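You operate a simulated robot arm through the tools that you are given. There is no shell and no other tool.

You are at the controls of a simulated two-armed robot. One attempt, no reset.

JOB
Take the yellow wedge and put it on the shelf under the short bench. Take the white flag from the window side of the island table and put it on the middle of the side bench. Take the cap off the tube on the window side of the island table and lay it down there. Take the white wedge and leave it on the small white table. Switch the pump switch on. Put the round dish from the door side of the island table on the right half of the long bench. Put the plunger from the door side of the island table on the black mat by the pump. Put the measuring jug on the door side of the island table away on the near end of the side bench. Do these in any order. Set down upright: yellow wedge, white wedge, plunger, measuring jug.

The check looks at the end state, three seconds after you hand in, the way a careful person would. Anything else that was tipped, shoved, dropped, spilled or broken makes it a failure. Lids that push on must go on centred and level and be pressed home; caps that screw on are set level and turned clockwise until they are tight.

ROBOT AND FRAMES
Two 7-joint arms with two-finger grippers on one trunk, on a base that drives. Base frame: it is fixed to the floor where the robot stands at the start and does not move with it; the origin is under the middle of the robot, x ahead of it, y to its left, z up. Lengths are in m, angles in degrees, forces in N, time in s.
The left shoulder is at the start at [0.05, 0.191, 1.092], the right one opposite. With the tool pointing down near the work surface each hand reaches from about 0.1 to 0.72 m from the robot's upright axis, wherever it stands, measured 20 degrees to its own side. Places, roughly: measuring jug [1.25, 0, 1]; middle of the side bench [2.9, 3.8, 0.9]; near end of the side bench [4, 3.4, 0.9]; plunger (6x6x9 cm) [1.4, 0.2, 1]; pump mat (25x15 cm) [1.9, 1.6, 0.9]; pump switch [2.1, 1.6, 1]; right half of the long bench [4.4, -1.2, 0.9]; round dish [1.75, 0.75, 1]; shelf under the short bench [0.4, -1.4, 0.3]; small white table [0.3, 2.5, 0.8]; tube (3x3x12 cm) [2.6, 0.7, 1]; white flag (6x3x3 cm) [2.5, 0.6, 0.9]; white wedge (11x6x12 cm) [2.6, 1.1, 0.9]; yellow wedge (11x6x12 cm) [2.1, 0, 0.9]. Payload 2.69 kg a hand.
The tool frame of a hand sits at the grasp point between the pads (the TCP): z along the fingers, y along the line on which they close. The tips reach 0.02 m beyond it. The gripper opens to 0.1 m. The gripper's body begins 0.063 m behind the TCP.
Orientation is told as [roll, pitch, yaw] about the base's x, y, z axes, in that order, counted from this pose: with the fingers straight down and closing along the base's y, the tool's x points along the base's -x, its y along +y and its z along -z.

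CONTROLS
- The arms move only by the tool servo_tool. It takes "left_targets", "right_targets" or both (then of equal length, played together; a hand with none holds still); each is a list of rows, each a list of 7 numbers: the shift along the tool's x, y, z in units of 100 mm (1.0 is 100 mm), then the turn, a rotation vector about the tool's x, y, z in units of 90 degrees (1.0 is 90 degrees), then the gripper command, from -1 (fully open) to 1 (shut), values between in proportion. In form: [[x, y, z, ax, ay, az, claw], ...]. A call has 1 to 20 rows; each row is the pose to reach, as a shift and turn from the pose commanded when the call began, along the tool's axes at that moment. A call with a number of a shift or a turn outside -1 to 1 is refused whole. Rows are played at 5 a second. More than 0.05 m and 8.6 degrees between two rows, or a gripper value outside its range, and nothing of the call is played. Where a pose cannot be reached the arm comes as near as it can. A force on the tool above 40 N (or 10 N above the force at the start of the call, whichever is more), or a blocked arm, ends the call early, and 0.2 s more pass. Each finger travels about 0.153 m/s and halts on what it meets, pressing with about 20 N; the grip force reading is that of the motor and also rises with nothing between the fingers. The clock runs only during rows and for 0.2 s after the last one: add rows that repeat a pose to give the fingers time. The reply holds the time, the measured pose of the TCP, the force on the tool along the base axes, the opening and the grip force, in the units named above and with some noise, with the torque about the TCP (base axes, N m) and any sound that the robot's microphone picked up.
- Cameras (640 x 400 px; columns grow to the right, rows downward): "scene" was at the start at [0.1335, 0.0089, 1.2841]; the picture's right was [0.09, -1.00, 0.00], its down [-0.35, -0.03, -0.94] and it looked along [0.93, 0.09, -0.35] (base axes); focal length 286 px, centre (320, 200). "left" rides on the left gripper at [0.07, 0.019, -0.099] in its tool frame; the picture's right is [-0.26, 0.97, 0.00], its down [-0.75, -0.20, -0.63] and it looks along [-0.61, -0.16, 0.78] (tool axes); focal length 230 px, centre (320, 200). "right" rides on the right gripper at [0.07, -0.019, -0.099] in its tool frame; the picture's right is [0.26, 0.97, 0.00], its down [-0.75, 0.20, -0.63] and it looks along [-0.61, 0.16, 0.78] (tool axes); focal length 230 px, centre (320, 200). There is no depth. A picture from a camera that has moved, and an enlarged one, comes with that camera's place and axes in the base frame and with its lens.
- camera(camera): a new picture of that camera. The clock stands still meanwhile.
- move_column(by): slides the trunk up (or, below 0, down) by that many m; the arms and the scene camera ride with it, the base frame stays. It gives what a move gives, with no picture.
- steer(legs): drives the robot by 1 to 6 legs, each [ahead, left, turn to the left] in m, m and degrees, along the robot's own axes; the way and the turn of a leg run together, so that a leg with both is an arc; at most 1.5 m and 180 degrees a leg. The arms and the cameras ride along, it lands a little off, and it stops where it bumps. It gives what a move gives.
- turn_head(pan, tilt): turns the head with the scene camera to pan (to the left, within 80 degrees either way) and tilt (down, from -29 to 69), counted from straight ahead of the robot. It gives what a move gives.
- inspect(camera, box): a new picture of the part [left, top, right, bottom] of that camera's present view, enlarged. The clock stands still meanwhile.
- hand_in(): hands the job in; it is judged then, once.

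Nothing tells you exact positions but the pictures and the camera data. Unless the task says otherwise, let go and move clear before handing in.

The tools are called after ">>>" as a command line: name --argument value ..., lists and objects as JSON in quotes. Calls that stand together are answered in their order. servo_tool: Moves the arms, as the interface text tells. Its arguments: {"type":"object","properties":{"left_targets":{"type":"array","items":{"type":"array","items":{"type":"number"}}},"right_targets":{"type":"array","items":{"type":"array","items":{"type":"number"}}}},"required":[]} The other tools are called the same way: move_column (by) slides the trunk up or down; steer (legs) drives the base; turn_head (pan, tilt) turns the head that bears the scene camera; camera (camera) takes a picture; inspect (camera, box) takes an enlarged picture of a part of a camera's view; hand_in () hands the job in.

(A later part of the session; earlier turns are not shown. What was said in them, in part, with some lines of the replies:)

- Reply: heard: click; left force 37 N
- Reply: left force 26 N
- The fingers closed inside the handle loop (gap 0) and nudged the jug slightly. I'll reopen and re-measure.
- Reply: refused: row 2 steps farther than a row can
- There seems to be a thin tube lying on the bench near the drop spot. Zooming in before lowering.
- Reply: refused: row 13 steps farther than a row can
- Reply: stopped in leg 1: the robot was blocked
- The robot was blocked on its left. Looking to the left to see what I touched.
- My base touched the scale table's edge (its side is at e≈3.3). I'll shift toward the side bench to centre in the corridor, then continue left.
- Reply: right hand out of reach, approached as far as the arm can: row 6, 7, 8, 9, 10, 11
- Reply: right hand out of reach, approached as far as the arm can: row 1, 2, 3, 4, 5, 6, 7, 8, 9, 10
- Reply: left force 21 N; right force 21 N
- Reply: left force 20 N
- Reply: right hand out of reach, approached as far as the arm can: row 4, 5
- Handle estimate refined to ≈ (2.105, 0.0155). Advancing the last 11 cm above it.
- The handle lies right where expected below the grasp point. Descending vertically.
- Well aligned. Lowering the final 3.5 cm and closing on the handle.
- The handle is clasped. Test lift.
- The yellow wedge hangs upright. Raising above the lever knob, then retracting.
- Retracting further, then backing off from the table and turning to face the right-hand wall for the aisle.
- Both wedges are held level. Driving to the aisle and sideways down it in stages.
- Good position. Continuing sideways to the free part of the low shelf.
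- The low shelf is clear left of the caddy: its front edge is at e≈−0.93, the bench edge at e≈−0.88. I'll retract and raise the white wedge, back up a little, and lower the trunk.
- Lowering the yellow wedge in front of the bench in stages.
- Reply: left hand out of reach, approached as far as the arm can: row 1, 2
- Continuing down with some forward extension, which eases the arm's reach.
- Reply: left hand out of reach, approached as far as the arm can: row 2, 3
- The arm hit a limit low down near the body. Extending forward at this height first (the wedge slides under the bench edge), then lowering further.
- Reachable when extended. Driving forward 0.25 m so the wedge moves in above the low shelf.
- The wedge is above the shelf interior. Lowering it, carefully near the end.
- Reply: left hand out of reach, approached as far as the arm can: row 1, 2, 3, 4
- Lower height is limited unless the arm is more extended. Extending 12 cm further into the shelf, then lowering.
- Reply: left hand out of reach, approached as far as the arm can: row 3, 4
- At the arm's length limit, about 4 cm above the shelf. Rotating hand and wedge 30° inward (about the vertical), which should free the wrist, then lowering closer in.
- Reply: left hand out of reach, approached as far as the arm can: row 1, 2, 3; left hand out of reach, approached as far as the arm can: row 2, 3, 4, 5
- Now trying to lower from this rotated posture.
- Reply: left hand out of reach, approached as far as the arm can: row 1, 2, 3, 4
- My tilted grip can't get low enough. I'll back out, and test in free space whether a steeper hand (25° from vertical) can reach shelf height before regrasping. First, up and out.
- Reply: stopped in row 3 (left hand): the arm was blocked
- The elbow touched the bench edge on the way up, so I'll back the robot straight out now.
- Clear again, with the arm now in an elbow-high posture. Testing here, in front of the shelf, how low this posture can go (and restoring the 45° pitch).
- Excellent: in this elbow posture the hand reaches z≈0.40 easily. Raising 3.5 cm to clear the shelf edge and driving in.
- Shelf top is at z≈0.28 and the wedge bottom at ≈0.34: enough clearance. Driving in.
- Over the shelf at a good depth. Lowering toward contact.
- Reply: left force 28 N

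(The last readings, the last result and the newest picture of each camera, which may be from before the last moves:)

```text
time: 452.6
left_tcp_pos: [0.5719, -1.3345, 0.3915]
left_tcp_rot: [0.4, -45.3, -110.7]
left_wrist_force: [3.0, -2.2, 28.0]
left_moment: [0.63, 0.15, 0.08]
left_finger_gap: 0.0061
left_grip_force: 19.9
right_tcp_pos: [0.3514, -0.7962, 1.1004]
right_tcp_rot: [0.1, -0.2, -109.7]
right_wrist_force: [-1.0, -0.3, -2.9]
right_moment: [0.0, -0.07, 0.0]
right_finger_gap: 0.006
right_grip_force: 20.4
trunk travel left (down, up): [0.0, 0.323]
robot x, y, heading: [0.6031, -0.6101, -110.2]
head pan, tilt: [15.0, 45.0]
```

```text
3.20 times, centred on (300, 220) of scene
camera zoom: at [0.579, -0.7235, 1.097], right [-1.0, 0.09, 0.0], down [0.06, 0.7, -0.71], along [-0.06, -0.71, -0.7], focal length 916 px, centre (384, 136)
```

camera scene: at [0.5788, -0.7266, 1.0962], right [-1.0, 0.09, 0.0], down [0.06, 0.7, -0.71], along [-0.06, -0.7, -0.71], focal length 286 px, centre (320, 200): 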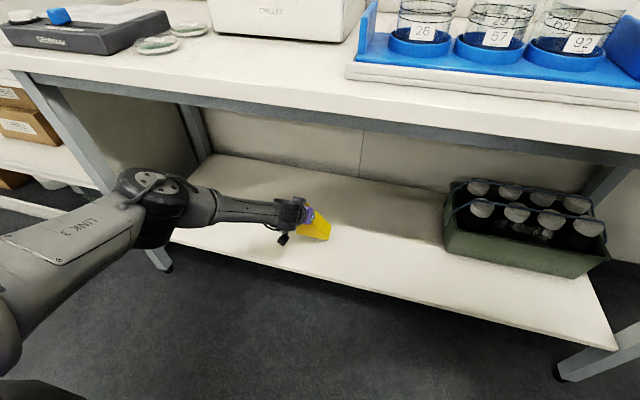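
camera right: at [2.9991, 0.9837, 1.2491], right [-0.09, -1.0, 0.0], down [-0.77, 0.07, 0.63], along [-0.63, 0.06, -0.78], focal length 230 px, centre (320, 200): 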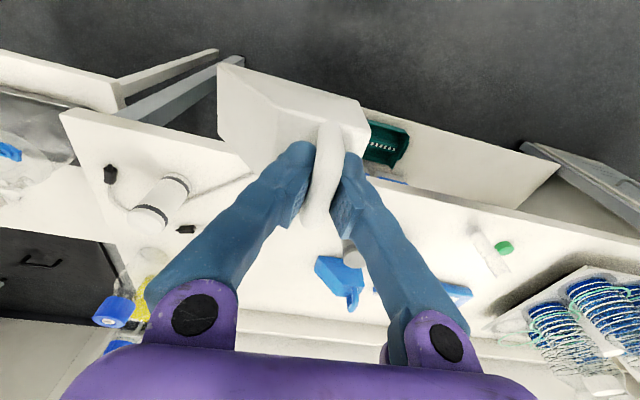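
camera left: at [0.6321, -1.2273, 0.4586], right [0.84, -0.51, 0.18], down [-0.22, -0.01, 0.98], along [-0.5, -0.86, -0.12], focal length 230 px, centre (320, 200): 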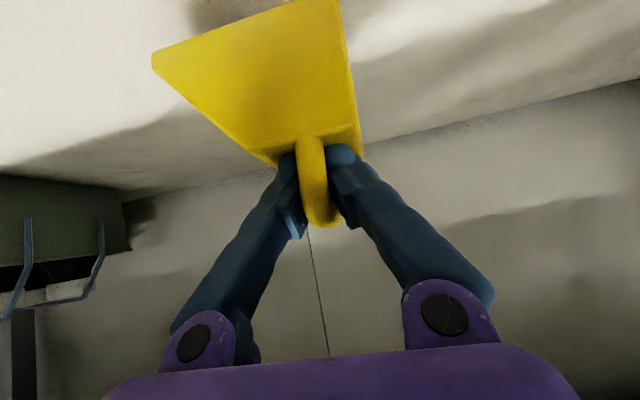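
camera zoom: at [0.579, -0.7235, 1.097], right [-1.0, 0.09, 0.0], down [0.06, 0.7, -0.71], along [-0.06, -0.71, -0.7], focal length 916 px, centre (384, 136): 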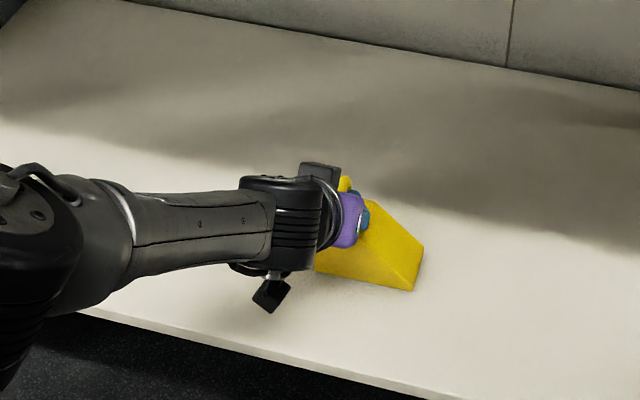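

The wedge stands on the shelf. Easing off, opening the hand and withdrawing along its own axis.

>>> servo_tool --left_targets '[[-0.03, 0, -0.03, 0, 0, 0, 1], [-0.03, 0, -0.03, 0, 0, 0, 0.6], [-0.03, 0, -0.03, 0, 0, 0, 0.3], [-0.03, 0, -0.03, 0, 0, 0, 0], [-0.03, 0, -0.03, 0, 0, 0, -0.5], [-0.03, 0, -0.03, 0, 0, 0, -0.5]]'

>>> camera --camera "left"

>>> servo_tool --left_targets '[[0, 0, -0.3, 0, 0, 0, -0.5], [0, 0, -0.6, 0, 0, 0, -0.5], [0, 0, -0.95, 0, 0, 0, -0.5]]'

>>> camera --camera "left"

>>> inspect --camera "scene" --box '[200, 140, 440, 280]'

```text
time: 454.0
left_tcp_pos: [0.5711, -1.3325, 0.3935]
left_tcp_rot: [0.0, -45.0, -110.6]
left_wrist_force: [3.8, -1.8, 22.8]
left_moment: [0.26, 0.85, 0.18]
left_finger_gap: 0.0721
left_grip_force: 0.0
right_tcp_pos: [0.3499, -0.7957, 1.0997]
right_tcp_rot: [0.0, -0.1, -109.7]
right_wrist_force: [-0.4, 0.0, -2.3]
right_moment: [0.01, -0.03, -0.02]
right_finger_gap: 0.006
right_grip_force: 19.9
trunk travel left (down, up): [0.0, 0.323]
robot x, y, heading: [0.6008, -0.6086, -109.9]
head pan, tilt: [15.0, 45.0]
```

```text
taken
camera left: at [0.6314, -1.2277, 0.4138], right [0.84, -0.51, 0.18], down [-0.22, -0.01, 0.98], along [-0.5, -0.86, -0.12], focal length 230 px, centre (320, 200)
```

left: 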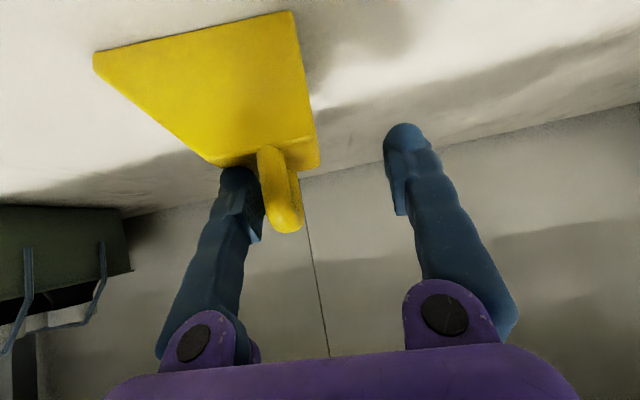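

```text
time: 454.8
left_tcp_pos: [0.6056, -1.2954, 0.4562]
left_tcp_rot: [-0.1, -44.2, -110.4]
left_wrist_force: [-0.4, -0.5, -0.2]
left_moment: [-0.02, 0.01, 0.0]
left_finger_gap: 0.0749
left_grip_force: 0.0
left hand out of reach, approached as far as the arm can: row 2, 3
right_tcp_pos: [0.3507, -0.7969, 1.0989]
right_tcp_rot: [0.0, 0.0, -109.7]
right_wrist_force: [0.0, 0.2, -2.6]
right_moment: [0.0, -0.05, -0.03]
right_finger_gap: 0.0058
right_grip_force: 20.2
trunk travel left (down, up): [0.0, 0.323]
robot x, y, heading: [0.5974, -0.6073, -109.8]
head pan, tilt: [15.0, 45.0]
```

```text
taken
camera left: at [0.6668, -1.1906, 0.4788], right [0.84, -0.51, 0.18], down [-0.22, -0.02, 0.97], along [-0.49, -0.86, -0.13], focal length 230 px, centre (320, 200)
```

left: 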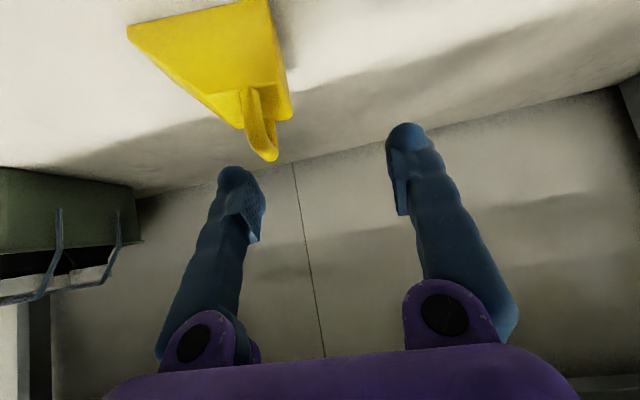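

```text
2.67 times, centred on (320, 210) of scene
camera zoom: at [0.5793, -0.7257, 1.0964], right [-1.0, 0.09, 0.0], down [0.06, 0.7, -0.71], along [-0.06, -0.7, -0.71], focal length 763 px, centre (320, 173)
```

zoom: 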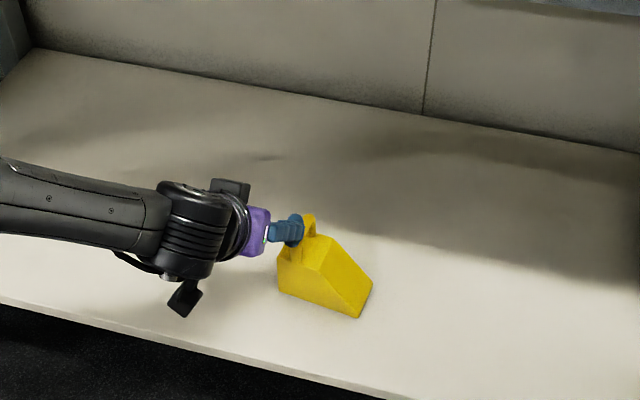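

The yellow wedge stands upright on the shelf and the hand is clear above it. Backing out.

>>> steer --legs '[[-0.3, 0, 0]]'

>>> camera --camera "scene"

>>> inspect --camera "scene" --box '[200, 100, 440, 250]'

```text
time: 456.8
left_tcp_pos: [0.7063, -1.0154, 0.4561]
left_tcp_rot: [-0.1, -44.2, -110.6]
left_wrist_force: [0.3, 1.2, -0.4]
left_moment: [0.02, 0.01, 0.02]
left_finger_gap: 0.0752
left_grip_force: 0.0
right_tcp_pos: [0.4528, -0.5153, 1.0986]
right_tcp_rot: [0.0, 0.0, -110.1]
right_wrist_force: [-0.3, 0.3, -2.0]
right_moment: [0.01, -0.01, 0.02]
right_finger_gap: 0.0058
right_grip_force: 19.7
trunk travel left (down, up): [0.0, 0.323]
robot x, y, heading: [0.7031, -0.3264, -110.3]
head pan, tilt: [15.0, 45.0]
```

```text
taken
camera scene: at [0.6813, -0.4447, 1.0964], right [-1.0, 0.09, 0.0], down [0.07, 0.7, -0.71], along [-0.07, -0.7, -0.71], focal length 286 px, centre (320, 200)
```

scene: 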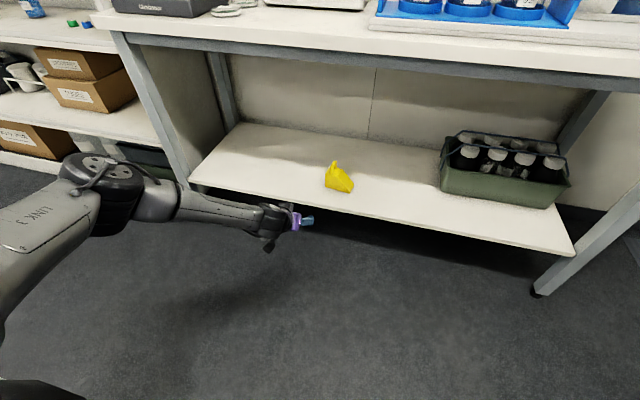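

```text
2.67 times, centred on (320, 175) of scene
camera zoom: at [0.6813, -0.4447, 1.0964], right [-1.0, 0.09, 0.0], down [0.07, 0.7, -0.71], along [-0.07, -0.7, -0.71], focal length 763 px, centre (320, 267)
```

zoom: 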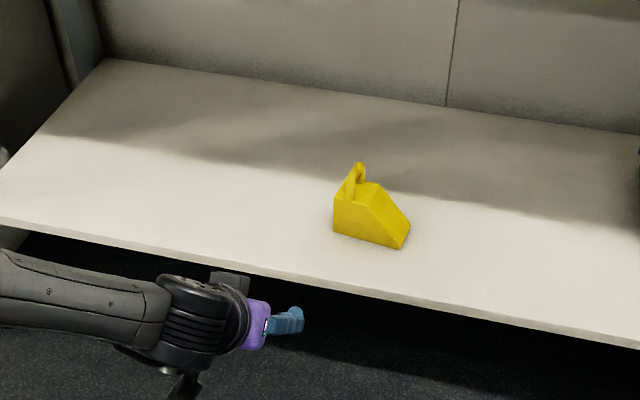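

The yellow wedge is safely upright on the low shelf. Raising the trunk and left arm back to travel posture.

>>> move_column --by 0.15

>>> servo_tool --left_targets '[[-0.3, 0, -0.3, 0, 0, 0, -1], [-0.6, 0, -0.6, 0, 0, 0, -1], [-0.95, 0, -0.95, 0, 0, 0, -1]]'

>>> servo_tool --left_targets '[[-0.25, 0, -0.35, 0, 0, 0, -1], [-0.5, 0, -0.7, 0, 0, 0, -1], [-0.75, 0, -1.0, 0, 0, 0, -1]]'

>>> servo_tool --left_targets '[[-0.25, 0, -0.35, 0, 0, 0, -1], [-0.5, 0, -0.7, 0, 0, 0, -1], [-0.75, 0, -1.0, 0, 0, 0, -1]]'

>>> camera --camera "scene"

```text
time: 458.6
left_tcp_pos: [0.7052, -1.0146, 0.6048]
left_tcp_rot: [-0.1, -44.1, -110.6]
left_wrist_force: [0.8, -0.3, -0.2]
left_moment: [-0.01, 0.03, -0.03]
left_finger_gap: 0.075
left_grip_force: 0.2
right_tcp_pos: [0.4523, -0.5164, 1.2481]
right_tcp_rot: [0.0, -0.1, -109.9]
right_wrist_force: [-0.1, -0.4, -2.2]
right_moment: [-0.04, -0.06, 0.0]
right_finger_gap: 0.006
right_grip_force: 20.3
trunk travel left (down, up): [-0.15, 0.173]
robot x, y, heading: [0.7014, -0.3288, -110.3]
head pan, tilt: [15.0, 45.0]
```

```text
time: 459.4
left_tcp_pos: [0.706, -1.0151, 0.7396]
left_tcp_rot: [-0.1, -44.2, -110.7]
left_wrist_force: [0.3, 0.3, 0.7]
left_moment: [-0.01, -0.01, 0.03]
left_finger_gap: 0.0998
left_grip_force: 0.1
right_tcp_pos: [0.4531, -0.5149, 1.2487]
right_tcp_rot: [0.0, 0.0, -110.0]
right_wrist_force: [0.5, 0.0, -2.8]
right_moment: [0.02, 0.0, -0.02]
right_finger_gap: 0.0059
right_grip_force: 19.8
trunk travel left (down, up): [-0.15, 0.173]
robot x, y, heading: [0.7032, -0.3249, -110.2]
head pan, tilt: [15.0, 45.0]
```

```text
time: 460.2
left_tcp_pos: [0.7138, -1.0022, 0.8645]
left_tcp_rot: [-0.1, -44.3, -110.7]
left_wrist_force: [-0.1, -0.8, 0.0]
left_moment: [0.0, -0.02, 0.02]
left_finger_gap: 0.1001
left_grip_force: 0.0
right_tcp_pos: [0.4527, -0.5152, 1.2488]
right_tcp_rot: [-0.1, 0.0, -110.0]
right_wrist_force: [-0.5, -0.3, -3.2]
right_moment: [-0.03, -0.03, 0.0]
right_finger_gap: 0.006
right_grip_force: 19.9
trunk travel left (down, up): [-0.15, 0.173]
robot x, y, heading: [0.7024, -0.3273, -110.3]
head pan, tilt: [15.0, 45.0]
```

```text
time: 461.0
left_tcp_pos: [0.7203, -0.9849, 0.9889]
left_tcp_rot: [-0.1, -44.3, -110.7]
left_wrist_force: [-0.4, 0.5, 0.5]
left_moment: [0.01, -0.02, 0.0]
left_finger_gap: 0.1
left_grip_force: 0.1
right_tcp_pos: [0.4537, -0.5154, 1.2482]
right_tcp_rot: [0.0, -0.1, -110.0]
right_wrist_force: [-0.1, -0.4, -3.8]
right_moment: [-0.03, -0.03, 0.02]
right_finger_gap: 0.0061
right_grip_force: 20.1
trunk travel left (down, up): [-0.15, 0.173]
robot x, y, heading: [0.699, -0.3297, -110.2]
head pan, tilt: [15.0, 45.0]
```

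```text
taken
camera scene: at [0.6812, -0.4445, 1.2464], right [-1.0, 0.09, 0.0], down [0.07, 0.7, -0.71], along [-0.06, -0.7, -0.71], focal length 286 px, centre (320, 200)
```

scene: 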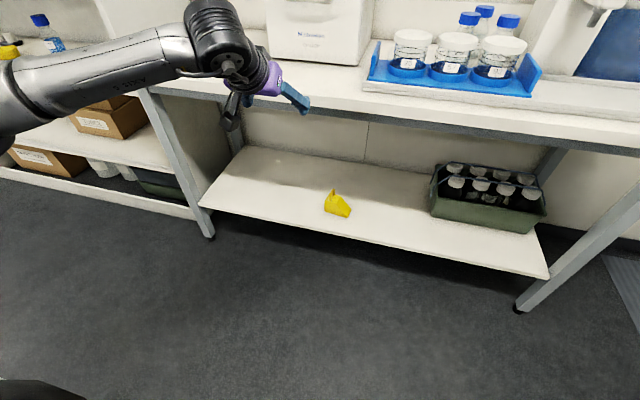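

Levelling the left hand and tucking it, then turning toward the small white table.

>>> servo_tool --left_targets '[[-0.1, 0, -0.3, 0, 0.06, 0, -1], [-0.2, 0, -0.6, 0, 0.14, 0, -1], [-0.3, 0, -0.9, 0, 0.22, 0, -1], [-0.3, 0, -0.9, 0, 0.31, 0, -1], [-0.3, 0, -0.9, 0, 0.4, 0, -1], [-0.3, 0, -0.9, 0, 0.49, 0, -1], [-0.3, 0, -0.9, 0, 0.49, 0, -1]]'

>>> steer --legs '[[0, -0.25, -20], [0, 0, -70]]'

>>> turn_head --pan -30 --tilt 15

>>> camera --camera "scene"

```text
time: 462.6
left_tcp_pos: [0.7319, -0.9489, 1.0745]
left_tcp_rot: [0.0, 0.0, -110.7]
left_wrist_force: [0.4, -0.1, -0.2]
left_moment: [0.01, 0.0, 0.0]
left_finger_gap: 0.1
left_grip_force: 0.1
right_tcp_pos: [0.4528, -0.5165, 1.2492]
right_tcp_rot: [0.0, 0.1, -109.9]
right_wrist_force: [0.1, 1.0, -2.0]
right_moment: [-0.02, -0.04, 0.0]
right_finger_gap: 0.0061
right_grip_force: 19.7
trunk travel left (down, up): [-0.15, 0.173]
robot x, y, heading: [0.7006, -0.3273, -110.2]
head pan, tilt: [15.0, 45.0]
```

```text
time: 468.4
left_tcp_pos: [-0.1353, -0.2353, 1.0745]
left_tcp_rot: [0.0, -0.1, 159.8]
left_wrist_force: [0.5, 1.4, 0.5]
left_moment: [0.02, 0.06, -0.01]
left_finger_gap: 0.1
left_grip_force: 0.1
right_tcp_pos: [0.2957, 0.046, 1.2496]
right_tcp_rot: [0.0, 0.0, 160.5]
right_wrist_force: [0.1, 0.4, -3.8]
right_moment: [-0.05, -0.01, -0.01]
right_finger_gap: 0.0061
right_grip_force: 19.4
trunk travel left (down, up): [-0.15, 0.173]
robot x, y, heading: [0.4892, -0.2048, 160.3]
head pan, tilt: [15.0, 45.0]
```

```text
time: 469.5
left_tcp_pos: [-0.135, -0.2355, 1.0736]
left_tcp_rot: [-0.2, 0.0, 159.7]
left_wrist_force: [0.3, 0.3, 0.7]
left_moment: [0.0, -0.01, 0.0]
left_finger_gap: 0.1
left_grip_force: 0.0
right_tcp_pos: [0.2958, 0.0471, 1.2483]
right_tcp_rot: [0.0, 0.1, 160.5]
right_wrist_force: [-0.9, 0.3, -2.2]
right_moment: [-0.03, 0.01, 0.0]
right_finger_gap: 0.0059
right_grip_force: 19.9
trunk travel left (down, up): [-0.15, 0.173]
robot x, y, heading: [0.4866, -0.2034, 160.1]
head pan, tilt: [-30.0, 15.0]
```

```text
taken
camera scene: at [0.3898, -0.1159, 1.2931], right [0.76, 0.65, 0.0], down [0.17, -0.2, -0.97], along [-0.62, 0.74, -0.26], focal length 286 px, centre (320, 200)
```

scene: 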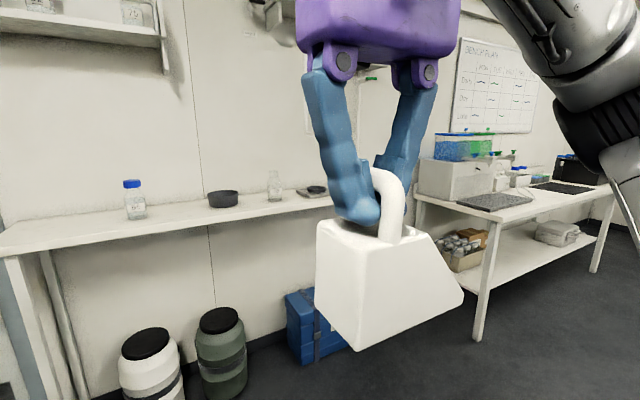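

The small white table is to the right ahead. Tucking the left hand and driving sideways to it.

>>> servo_tool --left_targets '[[0.4, 0, 0, 0, 0, 0, -1], [0.8, 0, -0.2, 0, 0, 0, -1], [1.0, 0, -0.5, 0, 0, 0, -1]]'

>>> steer --legs '[[0, -1.1, 0], [0, -1.0, 0]]'

>>> turn_head --pan -5 --tilt 25

>>> camera --camera "scene"

```text
time: 470.3
left_tcp_pos: [-0.0376, -0.2687, 1.1236]
left_tcp_rot: [-0.1, -0.1, 159.9]
left_wrist_force: [0.7, -0.5, 0.2]
left_moment: [0.02, 0.0, 0.01]
left_finger_gap: 0.1002
left_grip_force: 0.1
right_tcp_pos: [0.2953, 0.0465, 1.2502]
right_tcp_rot: [0.0, 0.0, 160.5]
right_wrist_force: [-0.6, 0.4, -1.9]
right_moment: [-0.03, 0.0, 0.03]
right_finger_gap: 0.006
right_grip_force: 20.1
trunk travel left (down, up): [-0.15, 0.173]
robot x, y, heading: [0.4883, -0.2024, 160.1]
head pan, tilt: [-30.0, 15.0]
```

```text
time: 488.8
left_tcp_pos: [0.6459, 1.6864, 1.1228]
left_tcp_rot: [-0.1, -0.1, 161.1]
left_wrist_force: [-0.3, -0.5, 0.3]
left_moment: [-0.04, 0.02, 0.01]
left_finger_gap: 0.1
left_grip_force: 0.0
right_tcp_pos: [0.9725, 2.0103, 1.2477]
right_tcp_rot: [0.0, 0.1, 162.0]
right_wrist_force: [-0.6, -0.4, -2.6]
right_moment: [-0.05, 0.01, 0.02]
right_finger_gap: 0.006
right_grip_force: 20.1
trunk travel left (down, up): [-0.15, 0.173]
robot x, y, heading: [1.1679, 1.768, 161.6]
head pan, tilt: [-30.0, 15.0]
```

```text
time: 489.7
left_tcp_pos: [0.6465, 1.6865, 1.1211]
left_tcp_rot: [-0.2, -0.1, 161.1]
left_wrist_force: [0.1, 0.1, -0.4]
left_moment: [-0.02, 0.01, -0.02]
left_finger_gap: 0.1002
left_grip_force: 0.0
right_tcp_pos: [0.9712, 2.0109, 1.2488]
right_tcp_rot: [0.0, 0.0, 161.9]
right_wrist_force: [-0.9, -0.2, -2.4]
right_moment: [-0.04, 0.01, -0.01]
right_finger_gap: 0.006
right_grip_force: 19.7
trunk travel left (down, up): [-0.15, 0.173]
robot x, y, heading: [1.1702, 1.7652, 161.6]
head pan, tilt: [-5.0, 25.0]
```

```text
taken
camera scene: at [1.0483, 1.8175, 1.277], right [0.4, 0.92, 0.0], down [0.39, -0.17, -0.91], along [-0.83, 0.36, -0.42], focal length 286 px, centre (320, 200)
```

scene: 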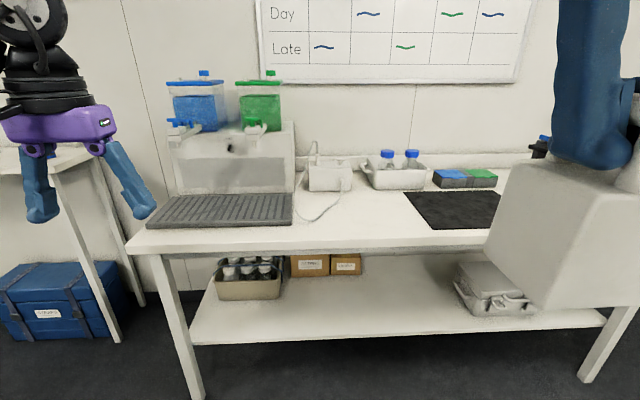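

The small white table (top z≈0.8) has a free spot between the cable and the black mat, at e≈2.30. Driving closer.

>>> steer --legs '[[0.36, 0, -1.5]]'

>>> turn_head --pan -15 --tilt 42

>>> camera --camera "scene"

>>> camera --camera "right"

```text
time: 492.0
left_tcp_pos: [0.3041, 1.8112, 1.1218]
left_tcp_rot: [-0.2, -0.1, 160.2]
left_wrist_force: [0.4, -0.6, -1.2]
left_moment: [0.04, 0.0, -0.02]
left_finger_gap: 0.1001
left_grip_force: 0.0
right_tcp_pos: [0.6361, 2.1304, 1.2479]
right_tcp_rot: [0.0, 0.1, 160.9]
right_wrist_force: [0.5, 0.3, -2.6]
right_moment: [-0.05, 0.01, 0.0]
right_finger_gap: 0.0062
right_grip_force: 19.5
trunk travel left (down, up): [-0.15, 0.173]
robot x, y, heading: [0.8318, 1.8821, 160.9]
head pan, tilt: [-5.0, 25.0]
```

```text
time: 492.8
left_tcp_pos: [0.3043, 1.8123, 1.1221]
left_tcp_rot: [-0.1, -0.1, 160.2]
left_wrist_force: [0.7, -0.2, -0.2]
left_moment: [0.02, 0.0, 0.0]
left_finger_gap: 0.0998
left_grip_force: 0.0
right_tcp_pos: [0.637, 2.1302, 1.2492]
right_tcp_rot: [0.1, 0.0, 160.8]
right_wrist_force: [-0.2, -0.1, -2.4]
right_moment: [-0.02, 0.01, -0.02]
right_finger_gap: 0.006
right_grip_force: 21.0
trunk travel left (down, up): [-0.15, 0.173]
robot x, y, heading: [0.8287, 1.8844, 160.4]
head pan, tilt: [-15.0, 42.0]
```

```text
taken
camera scene: at [0.724, 1.9449, 1.2507], right [0.56, 0.83, 0.0], down [0.55, -0.38, -0.74], along [-0.61, 0.42, -0.67], focal length 286 px, centre (320, 200)
```

scene: 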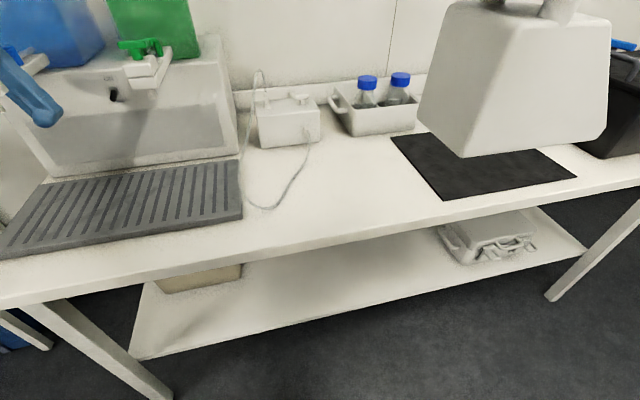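

```text
taken
camera right: at [0.709, 2.1243, 1.3477], right [-0.07, -1.0, 0.0], down [-0.77, 0.06, 0.63], along [-0.63, 0.04, -0.78], focal length 230 px, centre (320, 200)
```

right: 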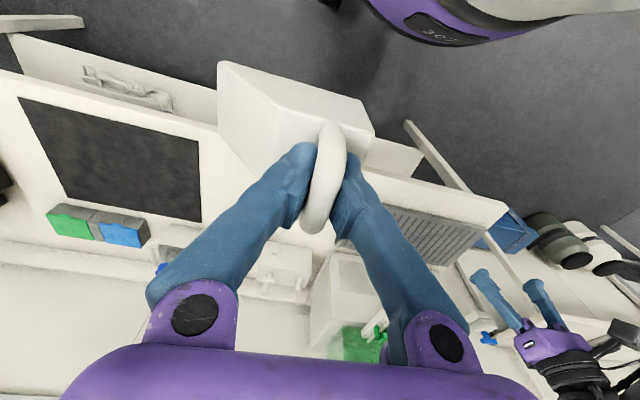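

Refined free spot: n≈−0.47, e≈2.33. Extending the right hand there while descending.

>>> servo_tool --right_targets '[[-0.35, -0.1, 0.1, 0, 0, 0, 1], [-0.7, -0.25, 0.25, 0, 0, 0, 1], [-1.0, -0.4, 0.4, 0, 0, 0, 1]]'

>>> servo_tool --right_targets '[[-0.35, -0.1, 0.1, 0, 0, 0, 1], [-0.7, -0.25, 0.3, 0, 0, 0, 1], [-1.0, -0.4, 0.5, 0, 0, 0, 1]]'

>>> servo_tool --right_targets '[[-0.35, 0, 0.2, 0, 0, 0, 1], [-0.7, 0, 0.4, 0, 0, 0, 1], [-1.0, 0, 0.6, 0, 0, 0, 1], [-1.0, 0, 0.6, 0, 0, 0, 1]]'

>>> camera --camera "scene"

>>> camera --camera "right"

```text
time: 493.6
left_tcp_pos: [0.304, 1.8115, 1.1228]
left_tcp_rot: [-0.1, -0.2, 160.2]
left_wrist_force: [0.0, 0.2, 0.0]
left_moment: [-0.02, -0.02, -0.01]
left_finger_gap: 0.0999
left_grip_force: 0.1
right_tcp_pos: [0.5554, 2.2027, 1.2072]
right_tcp_rot: [0.2, 0.1, 161.0]
right_wrist_force: [0.5, 0.2, -3.1]
right_moment: [-0.05, -0.02, -0.01]
right_finger_gap: 0.0059
right_grip_force: 20.6
trunk travel left (down, up): [-0.15, 0.173]
robot x, y, heading: [0.8293, 1.884, 160.7]
head pan, tilt: [-15.0, 42.0]
```

```text
time: 494.4
left_tcp_pos: [0.3036, 1.8132, 1.1219]
left_tcp_rot: [-0.1, -0.1, 160.2]
left_wrist_force: [-0.2, -0.8, 0.2]
left_moment: [-0.01, -0.01, -0.02]
left_finger_gap: 0.0996
left_grip_force: 0.0
right_tcp_pos: [0.4752, 2.2713, 1.1565]
right_tcp_rot: [-0.1, 0.1, 160.9]
right_wrist_force: [-1.1, 0.5, -1.8]
right_moment: [-0.02, 0.0, -0.01]
right_finger_gap: 0.0061
right_grip_force: 20.1
trunk travel left (down, up): [-0.15, 0.173]
robot x, y, heading: [0.8279, 1.8838, 160.7]
head pan, tilt: [-15.0, 42.0]
```

```text
time: 495.4
left_tcp_pos: [0.3044, 1.8114, 1.1215]
left_tcp_rot: [-0.2, -0.1, 160.2]
left_wrist_force: [-0.2, -0.4, -0.1]
left_moment: [0.02, 0.0, 0.02]
left_finger_gap: 0.1003
left_grip_force: 0.0
right_tcp_pos: [0.38, 2.3045, 1.0984]
right_tcp_rot: [0.1, -0.1, 160.8]
right_wrist_force: [0.2, -0.6, -2.2]
right_moment: [-0.06, 0.0, -0.04]
right_finger_gap: 0.006
right_grip_force: 20.3
trunk travel left (down, up): [-0.15, 0.173]
robot x, y, heading: [0.8319, 1.8849, 160.6]
head pan, tilt: [-15.0, 42.0]
```

```text
taken
camera scene: at [0.7243, 1.9449, 1.2507], right [0.56, 0.83, 0.0], down [0.55, -0.38, -0.74], along [-0.61, 0.42, -0.67], focal length 286 px, centre (320, 200)
```

scene: 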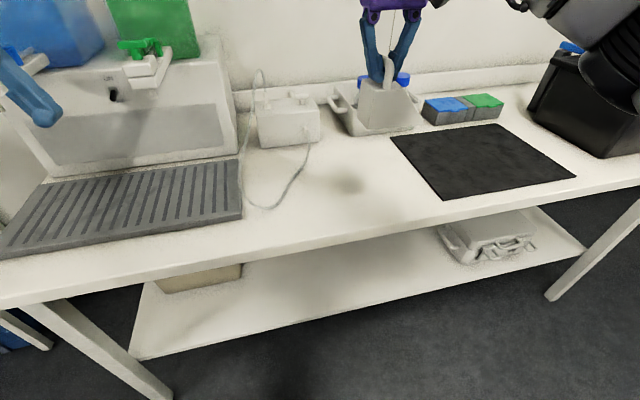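

```text
taken
camera right: at [0.4531, 2.2984, 1.1981], right [-0.07, -1.0, 0.0], down [-0.77, 0.06, 0.63], along [-0.63, 0.04, -0.78], focal length 230 px, centre (320, 200)
```

right: 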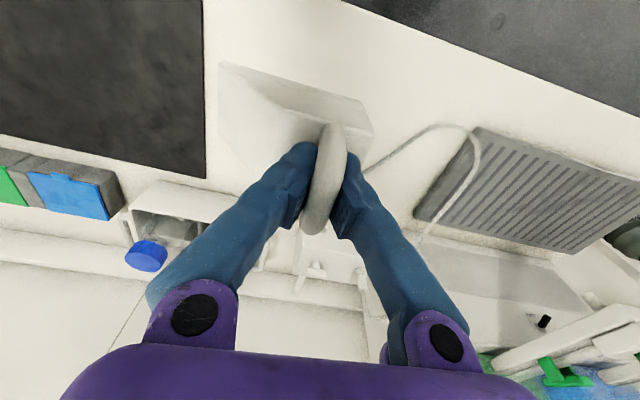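

Above the free spot. Moving 4 cm further in and lowering.

>>> servo_tool --right_targets '[[-0.2, 0, 0.3, 0, 0, 0, 1], [-0.4, 0, 0.65, 0, 0, 0, 1], [-0.4, 0, 1.0, 0, 0, 0, 1]]'

>>> servo_tool --right_targets '[[0, 0, 0.3, 0, 0, 0, 1], [0, 0, 0.6, 0, 0, 0, 1], [0, 0, 0.7, 0, 0, 0, 1], [0, 0, 0.7, 0, 0, 0, 1]]'

>>> inspect --camera "scene" --box '[240, 60, 480, 240]'

>>> camera --camera "right"

```text
time: 496.2
left_tcp_pos: [0.3048, 1.8131, 1.1225]
left_tcp_rot: [0.0, -0.1, 160.2]
left_wrist_force: [0.0, -0.1, -0.5]
left_moment: [0.0, 0.02, 0.0]
left_finger_gap: 0.1
left_grip_force: 0.1
right_tcp_pos: [0.3411, 2.3164, 0.9977]
right_tcp_rot: [0.1, 0.0, 160.9]
right_wrist_force: [-0.5, 1.0, -2.8]
right_moment: [0.0, -0.01, 0.0]
right_finger_gap: 0.0061
right_grip_force: 20.1
trunk travel left (down, up): [-0.15, 0.173]
robot x, y, heading: [0.8303, 1.8857, 160.6]
head pan, tilt: [-15.0, 42.0]
```

```text
time: 497.2
left_tcp_pos: [0.3039, 1.8108, 1.1218]
left_tcp_rot: [-0.1, -0.1, 160.2]
left_wrist_force: [0.3, 0.0, -1.1]
left_moment: [-0.01, -0.01, 0.04]
left_finger_gap: 0.0998
left_grip_force: 0.1
right_tcp_pos: [0.342, 2.317, 0.9297]
right_tcp_rot: [0.1, 0.0, 160.8]
right_wrist_force: [-0.5, -0.3, -3.0]
right_moment: [-0.04, -0.01, 0.0]
right_finger_gap: 0.0062
right_grip_force: 19.9
trunk travel left (down, up): [-0.15, 0.173]
robot x, y, heading: [0.8275, 1.8806, 160.6]
head pan, tilt: [-15.0, 42.0]
```

```text
2.22 times, centred on (360, 150) of scene
camera zoom: at [0.7239, 1.945, 1.2507], right [0.56, 0.83, 0.0], down [0.55, -0.38, -0.74], along [-0.61, 0.42, -0.67], focal length 636 px, centre (231, 311)
```

zoom: 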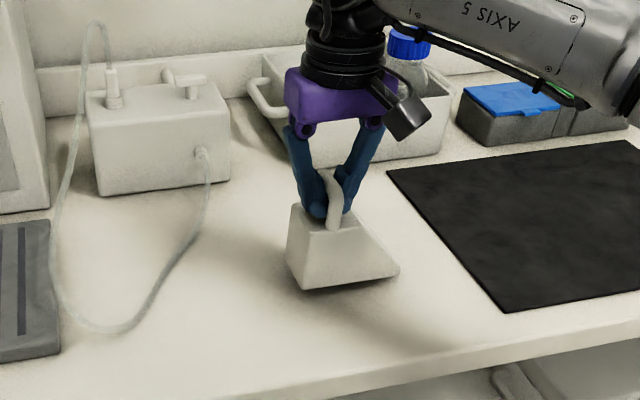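

```text
taken
camera right: at [0.4144, 2.3109, 1.028], right [-0.07, -1.0, 0.0], down [-0.77, 0.06, 0.63], along [-0.63, 0.04, -0.78], focal length 230 px, centre (320, 200)
```

right: 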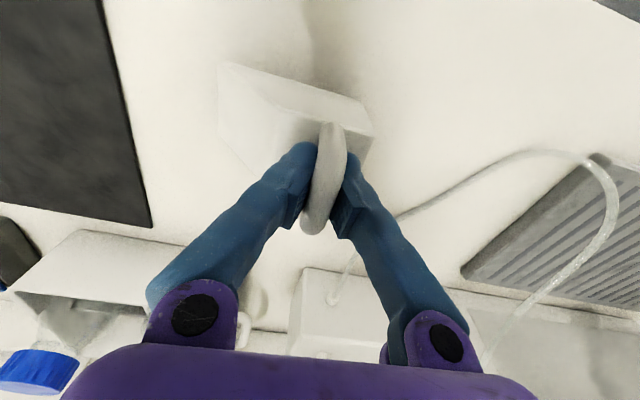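

Close to the table; lowering in fine steps until contact.

>>> servo_tool --right_targets '[[0, 0, 0.1, 0, 0, 0, 1], [0, 0, 0.18, 0, 0, 0, 1], [0, 0, 0.22, 0, 0, 0, 1], [0, 0, 0.26, 0, 0, 0, 1], [0, 0, 0.26, 0, 0, 0, 1]]'

>>> inspect --camera "scene" --box '[240, 60, 480, 240]'

```text
time: 498.4
left_tcp_pos: [0.306, 1.8108, 1.1237]
left_tcp_rot: [-0.1, -0.3, 160.2]
left_wrist_force: [-1.1, -0.1, 0.2]
left_moment: [-0.02, -0.02, 0.01]
left_finger_gap: 0.0999
left_grip_force: 0.0
right_tcp_pos: [0.3423, 2.3166, 0.9087]
right_tcp_rot: [0.0, -0.5, 160.8]
right_wrist_force: [-1.8, 6.7, 27.3]
right_moment: [0.11, -0.05, 0.11]
right_finger_gap: 0.0059
right_grip_force: 19.6
trunk travel left (down, up): [-0.15, 0.173]
robot x, y, heading: [0.8289, 1.8849, 160.7]
head pan, tilt: [-15.0, 42.0]
```

```text
2.22 times, centred on (360, 150) of scene
camera zoom: at [0.726, 1.9436, 1.2514], right [0.56, 0.83, 0.0], down [0.55, -0.38, -0.74], along [-0.61, 0.42, -0.67], focal length 636 px, centre (231, 311)
```

zoom: 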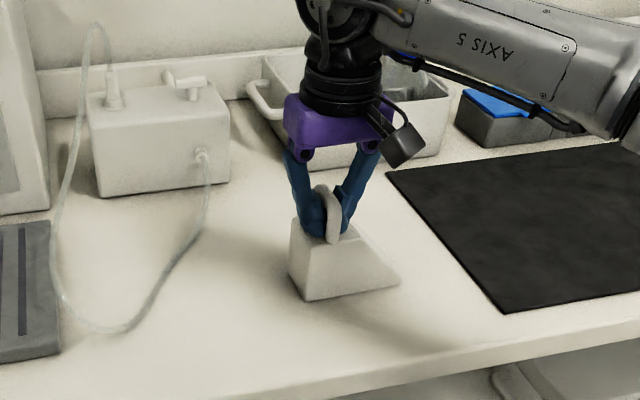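

Contact. Easing off and opening slowly.

>>> servo_tool --right_targets '[[0, 0, -0.045, 0, 0, 0, 1], [0, 0, -0.045, 0, 0, 0, 0.6], [0, 0, -0.045, 0, 0, 0, 0.3], [0, 0, -0.045, 0, 0, 0, 0], [0, 0, -0.045, 0, 0, 0, -0.5], [0, 0, -0.045, 0, 0, 0, -0.5]]'

>>> camera --camera "right"

>>> inspect --camera "scene" --box '[240, 60, 480, 240]'

```text
time: 499.8
left_tcp_pos: [0.3051, 1.8097, 1.1229]
left_tcp_rot: [-0.2, -0.4, 160.2]
left_wrist_force: [0.8, -0.6, 1.0]
left_moment: [0.0, 0.01, 0.02]
left_finger_gap: 0.0998
left_grip_force: 0.1
right_tcp_pos: [0.3431, 2.3145, 0.9097]
right_tcp_rot: [-0.1, -0.2, 161.0]
right_wrist_force: [-1.9, -7.6, 24.3]
right_moment: [0.89, -0.36, -0.12]
right_finger_gap: 0.0729
right_grip_force: 0.0
trunk travel left (down, up): [-0.15, 0.173]
robot x, y, heading: [0.8265, 1.8856, 160.3]
head pan, tilt: [-15.0, 42.0]
```

```text
taken
camera right: at [0.4156, 2.3093, 1.0094], right [-0.07, -1.0, 0.0], down [-0.77, 0.05, 0.63], along [-0.63, 0.05, -0.77], focal length 230 px, centre (320, 200)
```

right: 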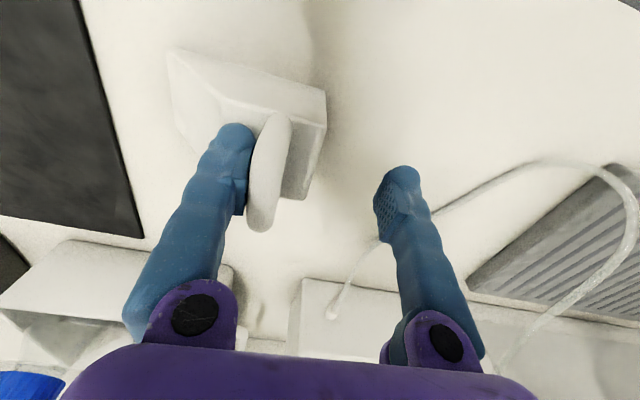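

```text
2.22 times, centred on (360, 150) of scene
camera zoom: at [0.7258, 1.9425, 1.2511], right [0.56, 0.83, 0.0], down [0.55, -0.38, -0.75], along [-0.61, 0.42, -0.67], focal length 636 px, centre (231, 311)
```

zoom: 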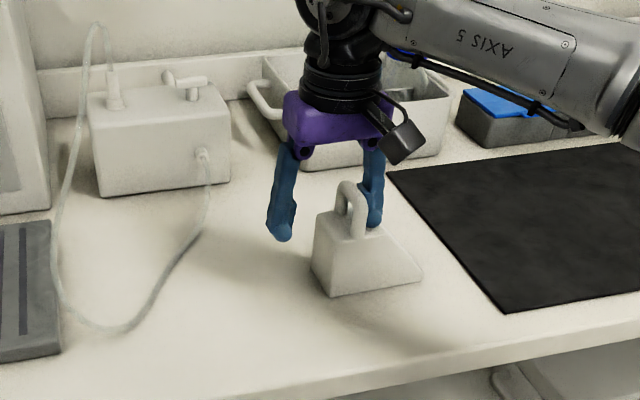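

The wedge stands on the table; a finger still leans on it. Rising straight up.

>>> servo_tool --right_targets '[[0, 0, -0.08, 0, 0, 0, -0.5], [0, 0, -0.2, 0, 0, 0, -0.5], [0, 0, -0.5, 0, 0, 0, -0.5], [0, 0, -0.95, 0, 0, 0, -0.5]]'

>>> camera --camera "right"

>>> inspect --camera "scene" --box '[240, 60, 480, 240]'

```text
time: 500.8
left_tcp_pos: [0.3047, 1.8115, 1.1214]
left_tcp_rot: [-0.1, -0.1, 160.2]
left_wrist_force: [-0.2, -0.8, -0.1]
left_moment: [0.03, 0.01, 0.03]
left_finger_gap: 0.1004
left_grip_force: 0.2
right_tcp_pos: [0.3443, 2.317, 1.002]
right_tcp_rot: [-0.1, 0.0, 160.9]
right_wrist_force: [0.4, -0.7, 0.0]
right_moment: [0.01, -0.03, -0.06]
right_finger_gap: 0.0748
right_grip_force: 0.0
trunk travel left (down, up): [-0.15, 0.173]
robot x, y, heading: [0.8301, 1.8874, 160.7]
head pan, tilt: [-15.0, 42.0]
```

```text
taken
camera right: at [0.4159, 2.3104, 1.1008], right [-0.07, -1.0, 0.0], down [-0.78, 0.06, 0.63], along [-0.63, 0.05, -0.78], focal length 230 px, centre (320, 200)
```

right: 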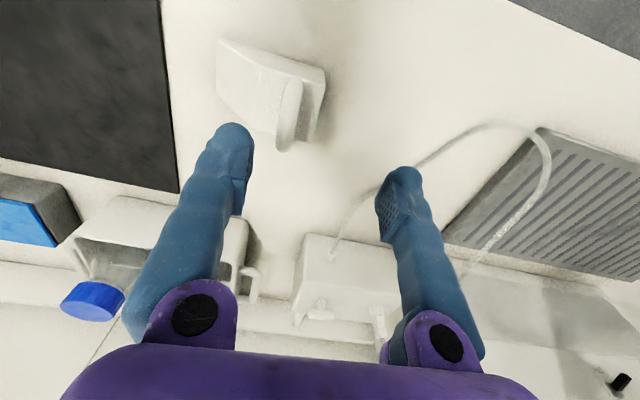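

```text
2.22 times, centred on (360, 150) of scene
camera zoom: at [0.7244, 1.9442, 1.2507], right [0.56, 0.83, 0.0], down [0.55, -0.38, -0.74], along [-0.61, 0.42, -0.67], focal length 636 px, centre (231, 311)
```

zoom: 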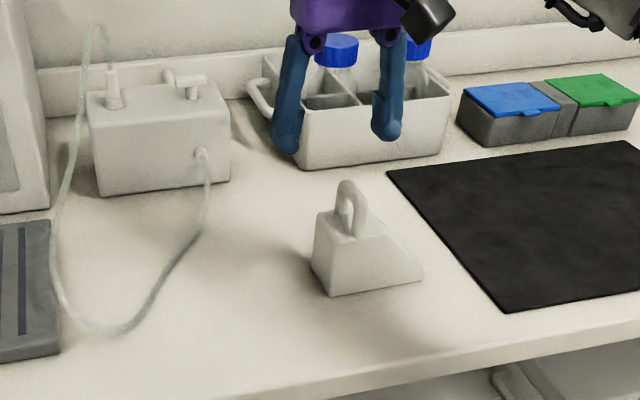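

The white wedge stands upright on the small white table. Retracting, then turning round to verify the pump, plunger and the scale table I brushed earlier.

>>> servo_tool --right_targets '[[0, 0, -0.5, 0, 0, 0, -1], [0.4, 0, -0.8, 0, 0, 0, -1], [0.8, 0, -1.0, 0, 0, 0, -1], [1.0, 0, -1.0, 0, 0, 0, -1]]'

>>> servo_tool --right_targets '[[0.4, 0, 0, 0, 0, 0, -1], [0.8, 0, 0, 0, 0, 0, -1]]'

>>> steer --legs '[[-0.35, 0.25, 0], [0, 0, -178]]'

>>> turn_head --pan 10 --tilt 20

>>> camera --camera "scene"

```text
time: 501.8
left_tcp_pos: [0.3042, 1.8114, 1.1221]
left_tcp_rot: [-0.2, -0.1, 160.1]
left_wrist_force: [0.5, -0.1, 0.0]
left_moment: [-0.01, 0.02, 0.02]
left_finger_gap: 0.0999
left_grip_force: 0.0
right_tcp_pos: [0.4383, 2.2843, 1.1001]
right_tcp_rot: [-0.1, 0.0, 160.9]
right_wrist_force: [0.4, -0.2, 0.6]
right_moment: [-0.02, -0.03, 0.0]
right_finger_gap: 0.1
right_grip_force: 0.0
trunk travel left (down, up): [-0.15, 0.173]
robot x, y, heading: [0.8311, 1.8853, 160.5]
head pan, tilt: [-15.0, 42.0]
```

```text
time: 502.4
left_tcp_pos: [0.3054, 1.8129, 1.1217]
left_tcp_rot: [-0.1, -0.3, 160.1]
left_wrist_force: [-1.7, 0.1, -0.6]
left_moment: [0.0, 0.0, 0.01]
left_finger_gap: 0.1002
left_grip_force: 0.1
right_tcp_pos: [0.512, 2.2562, 1.0987]
right_tcp_rot: [-0.1, -0.1, 161.0]
right_wrist_force: [0.9, 0.5, 0.7]
right_moment: [0.02, -0.02, 0.01]
right_finger_gap: 0.0999
right_grip_force: 0.1
trunk travel left (down, up): [-0.15, 0.173]
robot x, y, heading: [0.8293, 1.8858, 160.6]
head pan, tilt: [-15.0, 42.0]
```

```text
time: 512.5
left_tcp_pos: [1.5948, 1.6271, 1.1215]
left_tcp_rot: [-0.1, -0.2, -16.9]
left_wrist_force: [0.7, -0.4, -0.1]
left_moment: [0.01, 0.02, 0.01]
left_finger_gap: 0.1003
left_grip_force: 0.1
right_tcp_pos: [1.4112, 1.1708, 1.1002]
right_tcp_rot: [0.0, -0.1, -16.1]
right_wrist_force: [0.4, -1.1, 0.8]
right_moment: [-0.01, -0.01, 0.01]
right_finger_gap: 0.1
right_grip_force: 0.0
trunk travel left (down, up): [-0.15, 0.173]
robot x, y, heading: [1.0746, 1.5289, -16.3]
head pan, tilt: [-15.0, 42.0]
```

```text
time: 513.4
left_tcp_pos: [1.5943, 1.6271, 1.1222]
left_tcp_rot: [-0.1, -0.1, -16.8]
left_wrist_force: [0.4, -1.3, 0.6]
left_moment: [0.02, 0.0, 0.0]
left_finger_gap: 0.1
left_grip_force: 0.0
right_tcp_pos: [1.4111, 1.1715, 1.1002]
right_tcp_rot: [0.0, 0.0, -16.1]
right_wrist_force: [-0.4, -0.2, 0.4]
right_moment: [0.04, -0.02, -0.02]
right_finger_gap: 0.0998
right_grip_force: 0.2
trunk travel left (down, up): [-0.15, 0.173]
robot x, y, heading: [1.076, 1.5263, -16.5]
head pan, tilt: [10.0, 20.0]
```

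```text
taken
camera scene: at [1.2061, 1.5061, 1.285], right [-0.11, -0.99, 0.0], down [-0.34, 0.04, -0.94], along [0.93, -0.1, -0.34], focal length 286 px, centre (320, 200)
```

scene: 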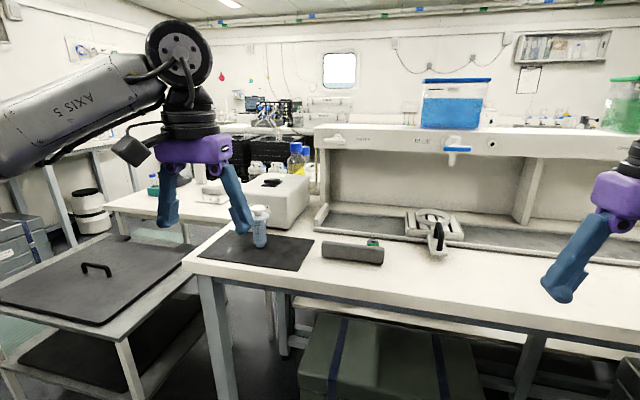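

The plunger stands on the mat. Zooming in on the pump lamp and the scale table.

>>> inspect --camera "scene" --box '[180, 130, 420, 280]'

>>> inspect --camera "scene" --box '[60, 130, 260, 260]'

```text
2.67 times, centred on (300, 205) of scene
camera zoom: at [1.2061, 1.5061, 1.285], right [-0.11, -0.99, 0.0], down [-0.34, 0.04, -0.94], along [0.93, -0.1, -0.34], focal length 763 px, centre (373, 187)
```

zoom: 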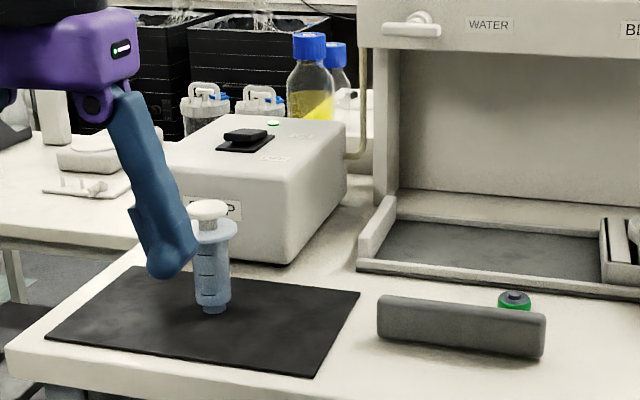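

```text
3.08 times, centred on (160, 195) of scene
camera zoom: at [1.2061, 1.5061, 1.285], right [-0.11, -0.99, 0.0], down [-0.34, 0.04, -0.94], along [0.93, -0.1, -0.34], focal length 881 px, centre (812, 215)
```

zoom: 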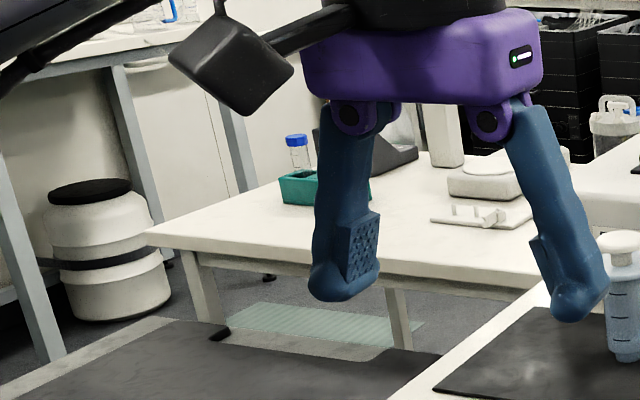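

Pump lamp is green and nothing is disturbed there. A long-range look at the side bench (jug and flag) and the rest.

>>> turn_head --pan 52 --tilt 8

>>> camera --camera "scene"

```text
time: 514.4
left_tcp_pos: [1.5944, 1.6252, 1.122]
left_tcp_rot: [0.0, -0.1, -16.8]
left_wrist_force: [0.7, 0.4, 0.0]
left_moment: [0.0, -0.01, -0.01]
left_finger_gap: 0.1
left_grip_force: 0.0
right_tcp_pos: [1.4124, 1.1726, 1.1004]
right_tcp_rot: [-0.1, 0.0, -16.1]
right_wrist_force: [-0.9, 0.0, -0.3]
right_moment: [-0.01, 0.01, -0.02]
right_finger_gap: 0.1
right_grip_force: 0.2
trunk travel left (down, up): [-0.15, 0.173]
robot x, y, heading: [1.0735, 1.5313, -16.1]
head pan, tilt: [52.0, 8.0]
```

```text
taken
camera scene: at [1.1889, 1.5704, 1.3045], right [0.58, -0.81, 0.0], down [-0.11, -0.08, -0.99], along [0.81, 0.58, -0.14], focal length 286 px, centre (320, 200)
```

scene: 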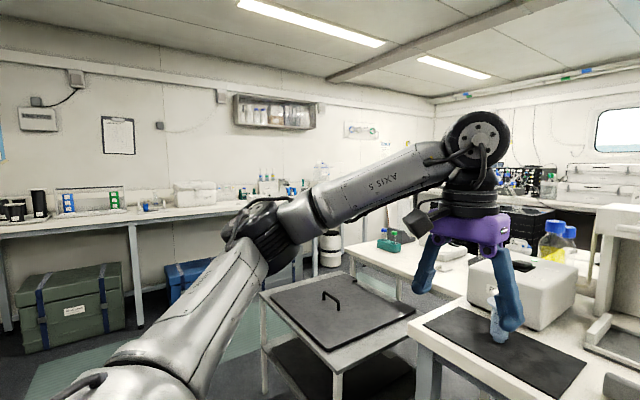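

My own arm hides the near end. Turning to get a clear line of sight.

>>> steer --legs '[[0, 0, 50]]'

>>> turn_head --pan 0 --tilt 10

>>> camera --camera "scene"

>>> inspect --camera "scene" --box '[180, 130, 460, 270]'

```text
time: 517.1
left_tcp_pos: [1.326, 1.9943, 1.1212]
left_tcp_rot: [-0.1, -0.1, 34.0]
left_wrist_force: [0.5, 0.3, -0.2]
left_moment: [-0.01, -0.02, -0.02]
left_finger_gap: 0.1
left_grip_force: 0.0
right_tcp_pos: [1.5621, 1.5654, 1.0998]
right_tcp_rot: [-0.1, 0.0, 34.8]
right_wrist_force: [0.6, -0.1, 0.2]
right_moment: [0.0, -0.03, -0.01]
right_finger_gap: 0.1002
right_grip_force: 0.0
trunk travel left (down, up): [-0.15, 0.173]
robot x, y, heading: [1.0722, 1.5262, 34.6]
head pan, tilt: [52.0, 8.0]
```

```text
time: 518.3
left_tcp_pos: [1.3249, 1.9962, 1.1216]
left_tcp_rot: [-0.1, -0.1, 34.2]
left_wrist_force: [0.0, -0.4, -0.2]
left_moment: [0.0, -0.02, 0.0]
left_finger_gap: 0.1
left_grip_force: 0.0
right_tcp_pos: [1.5637, 1.5655, 1.1004]
right_tcp_rot: [0.0, 0.0, 34.9]
right_wrist_force: [-0.3, -0.7, -0.1]
right_moment: [0.0, -0.02, 0.02]
right_finger_gap: 0.1001
right_grip_force: 0.0
trunk travel left (down, up): [-0.15, 0.173]
robot x, y, heading: [1.074, 1.5297, 34.5]
head pan, tilt: [0.0, 10.0]
```

```text
taken
camera scene: at [1.1846, 1.6033, 1.3013], right [0.57, -0.82, 0.0], down [-0.14, -0.1, -0.98], along [0.81, 0.56, -0.17], focal length 286 px, centre (320, 200)
```

scene: 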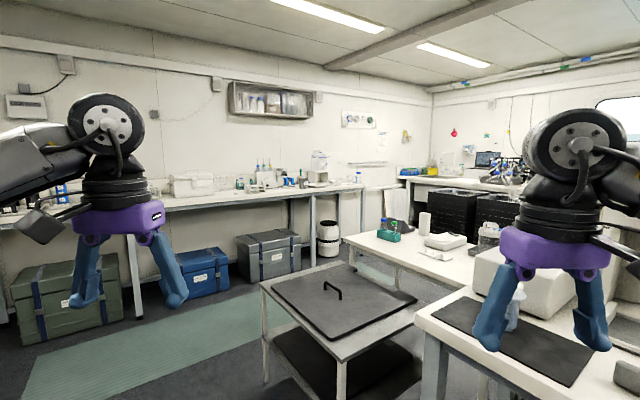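

```text
2.29 times, centred on (320, 200) of scene
camera zoom: at [1.1846, 1.6033, 1.3013], right [0.57, -0.82, 0.0], down [-0.14, -0.1, -0.98], along [0.81, 0.56, -0.17], focal length 654 px, centre (320, 200)
```

zoom: 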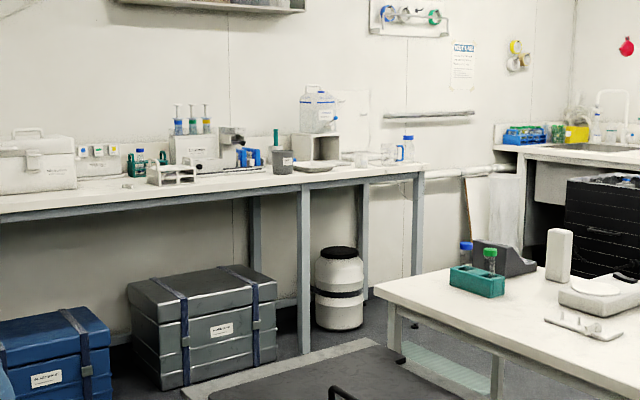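

>>> inspect --camera "scene" --box '[225, 165, 375, 215]'

```text
4.27 times, centred on (300, 190) of scene
camera zoom: at [1.1846, 1.6033, 1.3013], right [0.57, -0.82, 0.0], down [-0.14, -0.1, -0.98], along [0.81, 0.56, -0.17], focal length 1221 px, centre (405, 243)
```

zoom: 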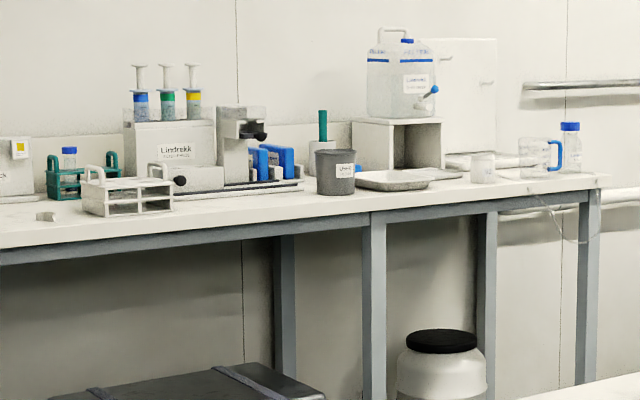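

From here I can see the jug upright at the near end of the side bench and the flag at its middle. The plunger is on the mat with the pump on. The wedges, dish, cap and open tube were all standing correctly when I last saw them. Both hands are empty and clear, so I'm handing in.

>>> hand_in

```text
The job is handed in.
```

I did all eight jobs and handed the work in. No verdict has come back yet.

| Item | Where it ended up | Last check |
|---|---|---|
| Yellow wedge | Upright on the shelf under the short bench | Seen after release |
| White flag | Middle of the side bench | Seen again just before hand-in |
| Tube cap | Unscrewed and set down on the window side, next to the open tube, which is standing | Not viewed again after I picked up the white wedge |
| White wedge | Upright on the small white table | Seen after release |
| Pump switch | On, with its lamp green | Seen again near the end |
| Round dish | Right half of the long bench | Seen after release only |
| Plunger | Upright on the black mat by the pump | Seen again just before hand-in |
| Measuring jug | Upright on the near end of the side bench | Seen again just before hand-in |

A few contacts along the way could matter to a careful check:

- **Scale table:** My base bumped its edge on the way to the side bench. Nothing on it looked moved in the final view.
- **Short bench:** My left elbow touched its front edge while I was placing the yellow wedge. I saw no shift.
- **Wedges and jug:** Both wedges were nudged slightly as I let go. The jug was pushed by about a centimetre on a first failed grip, before I picked it up.
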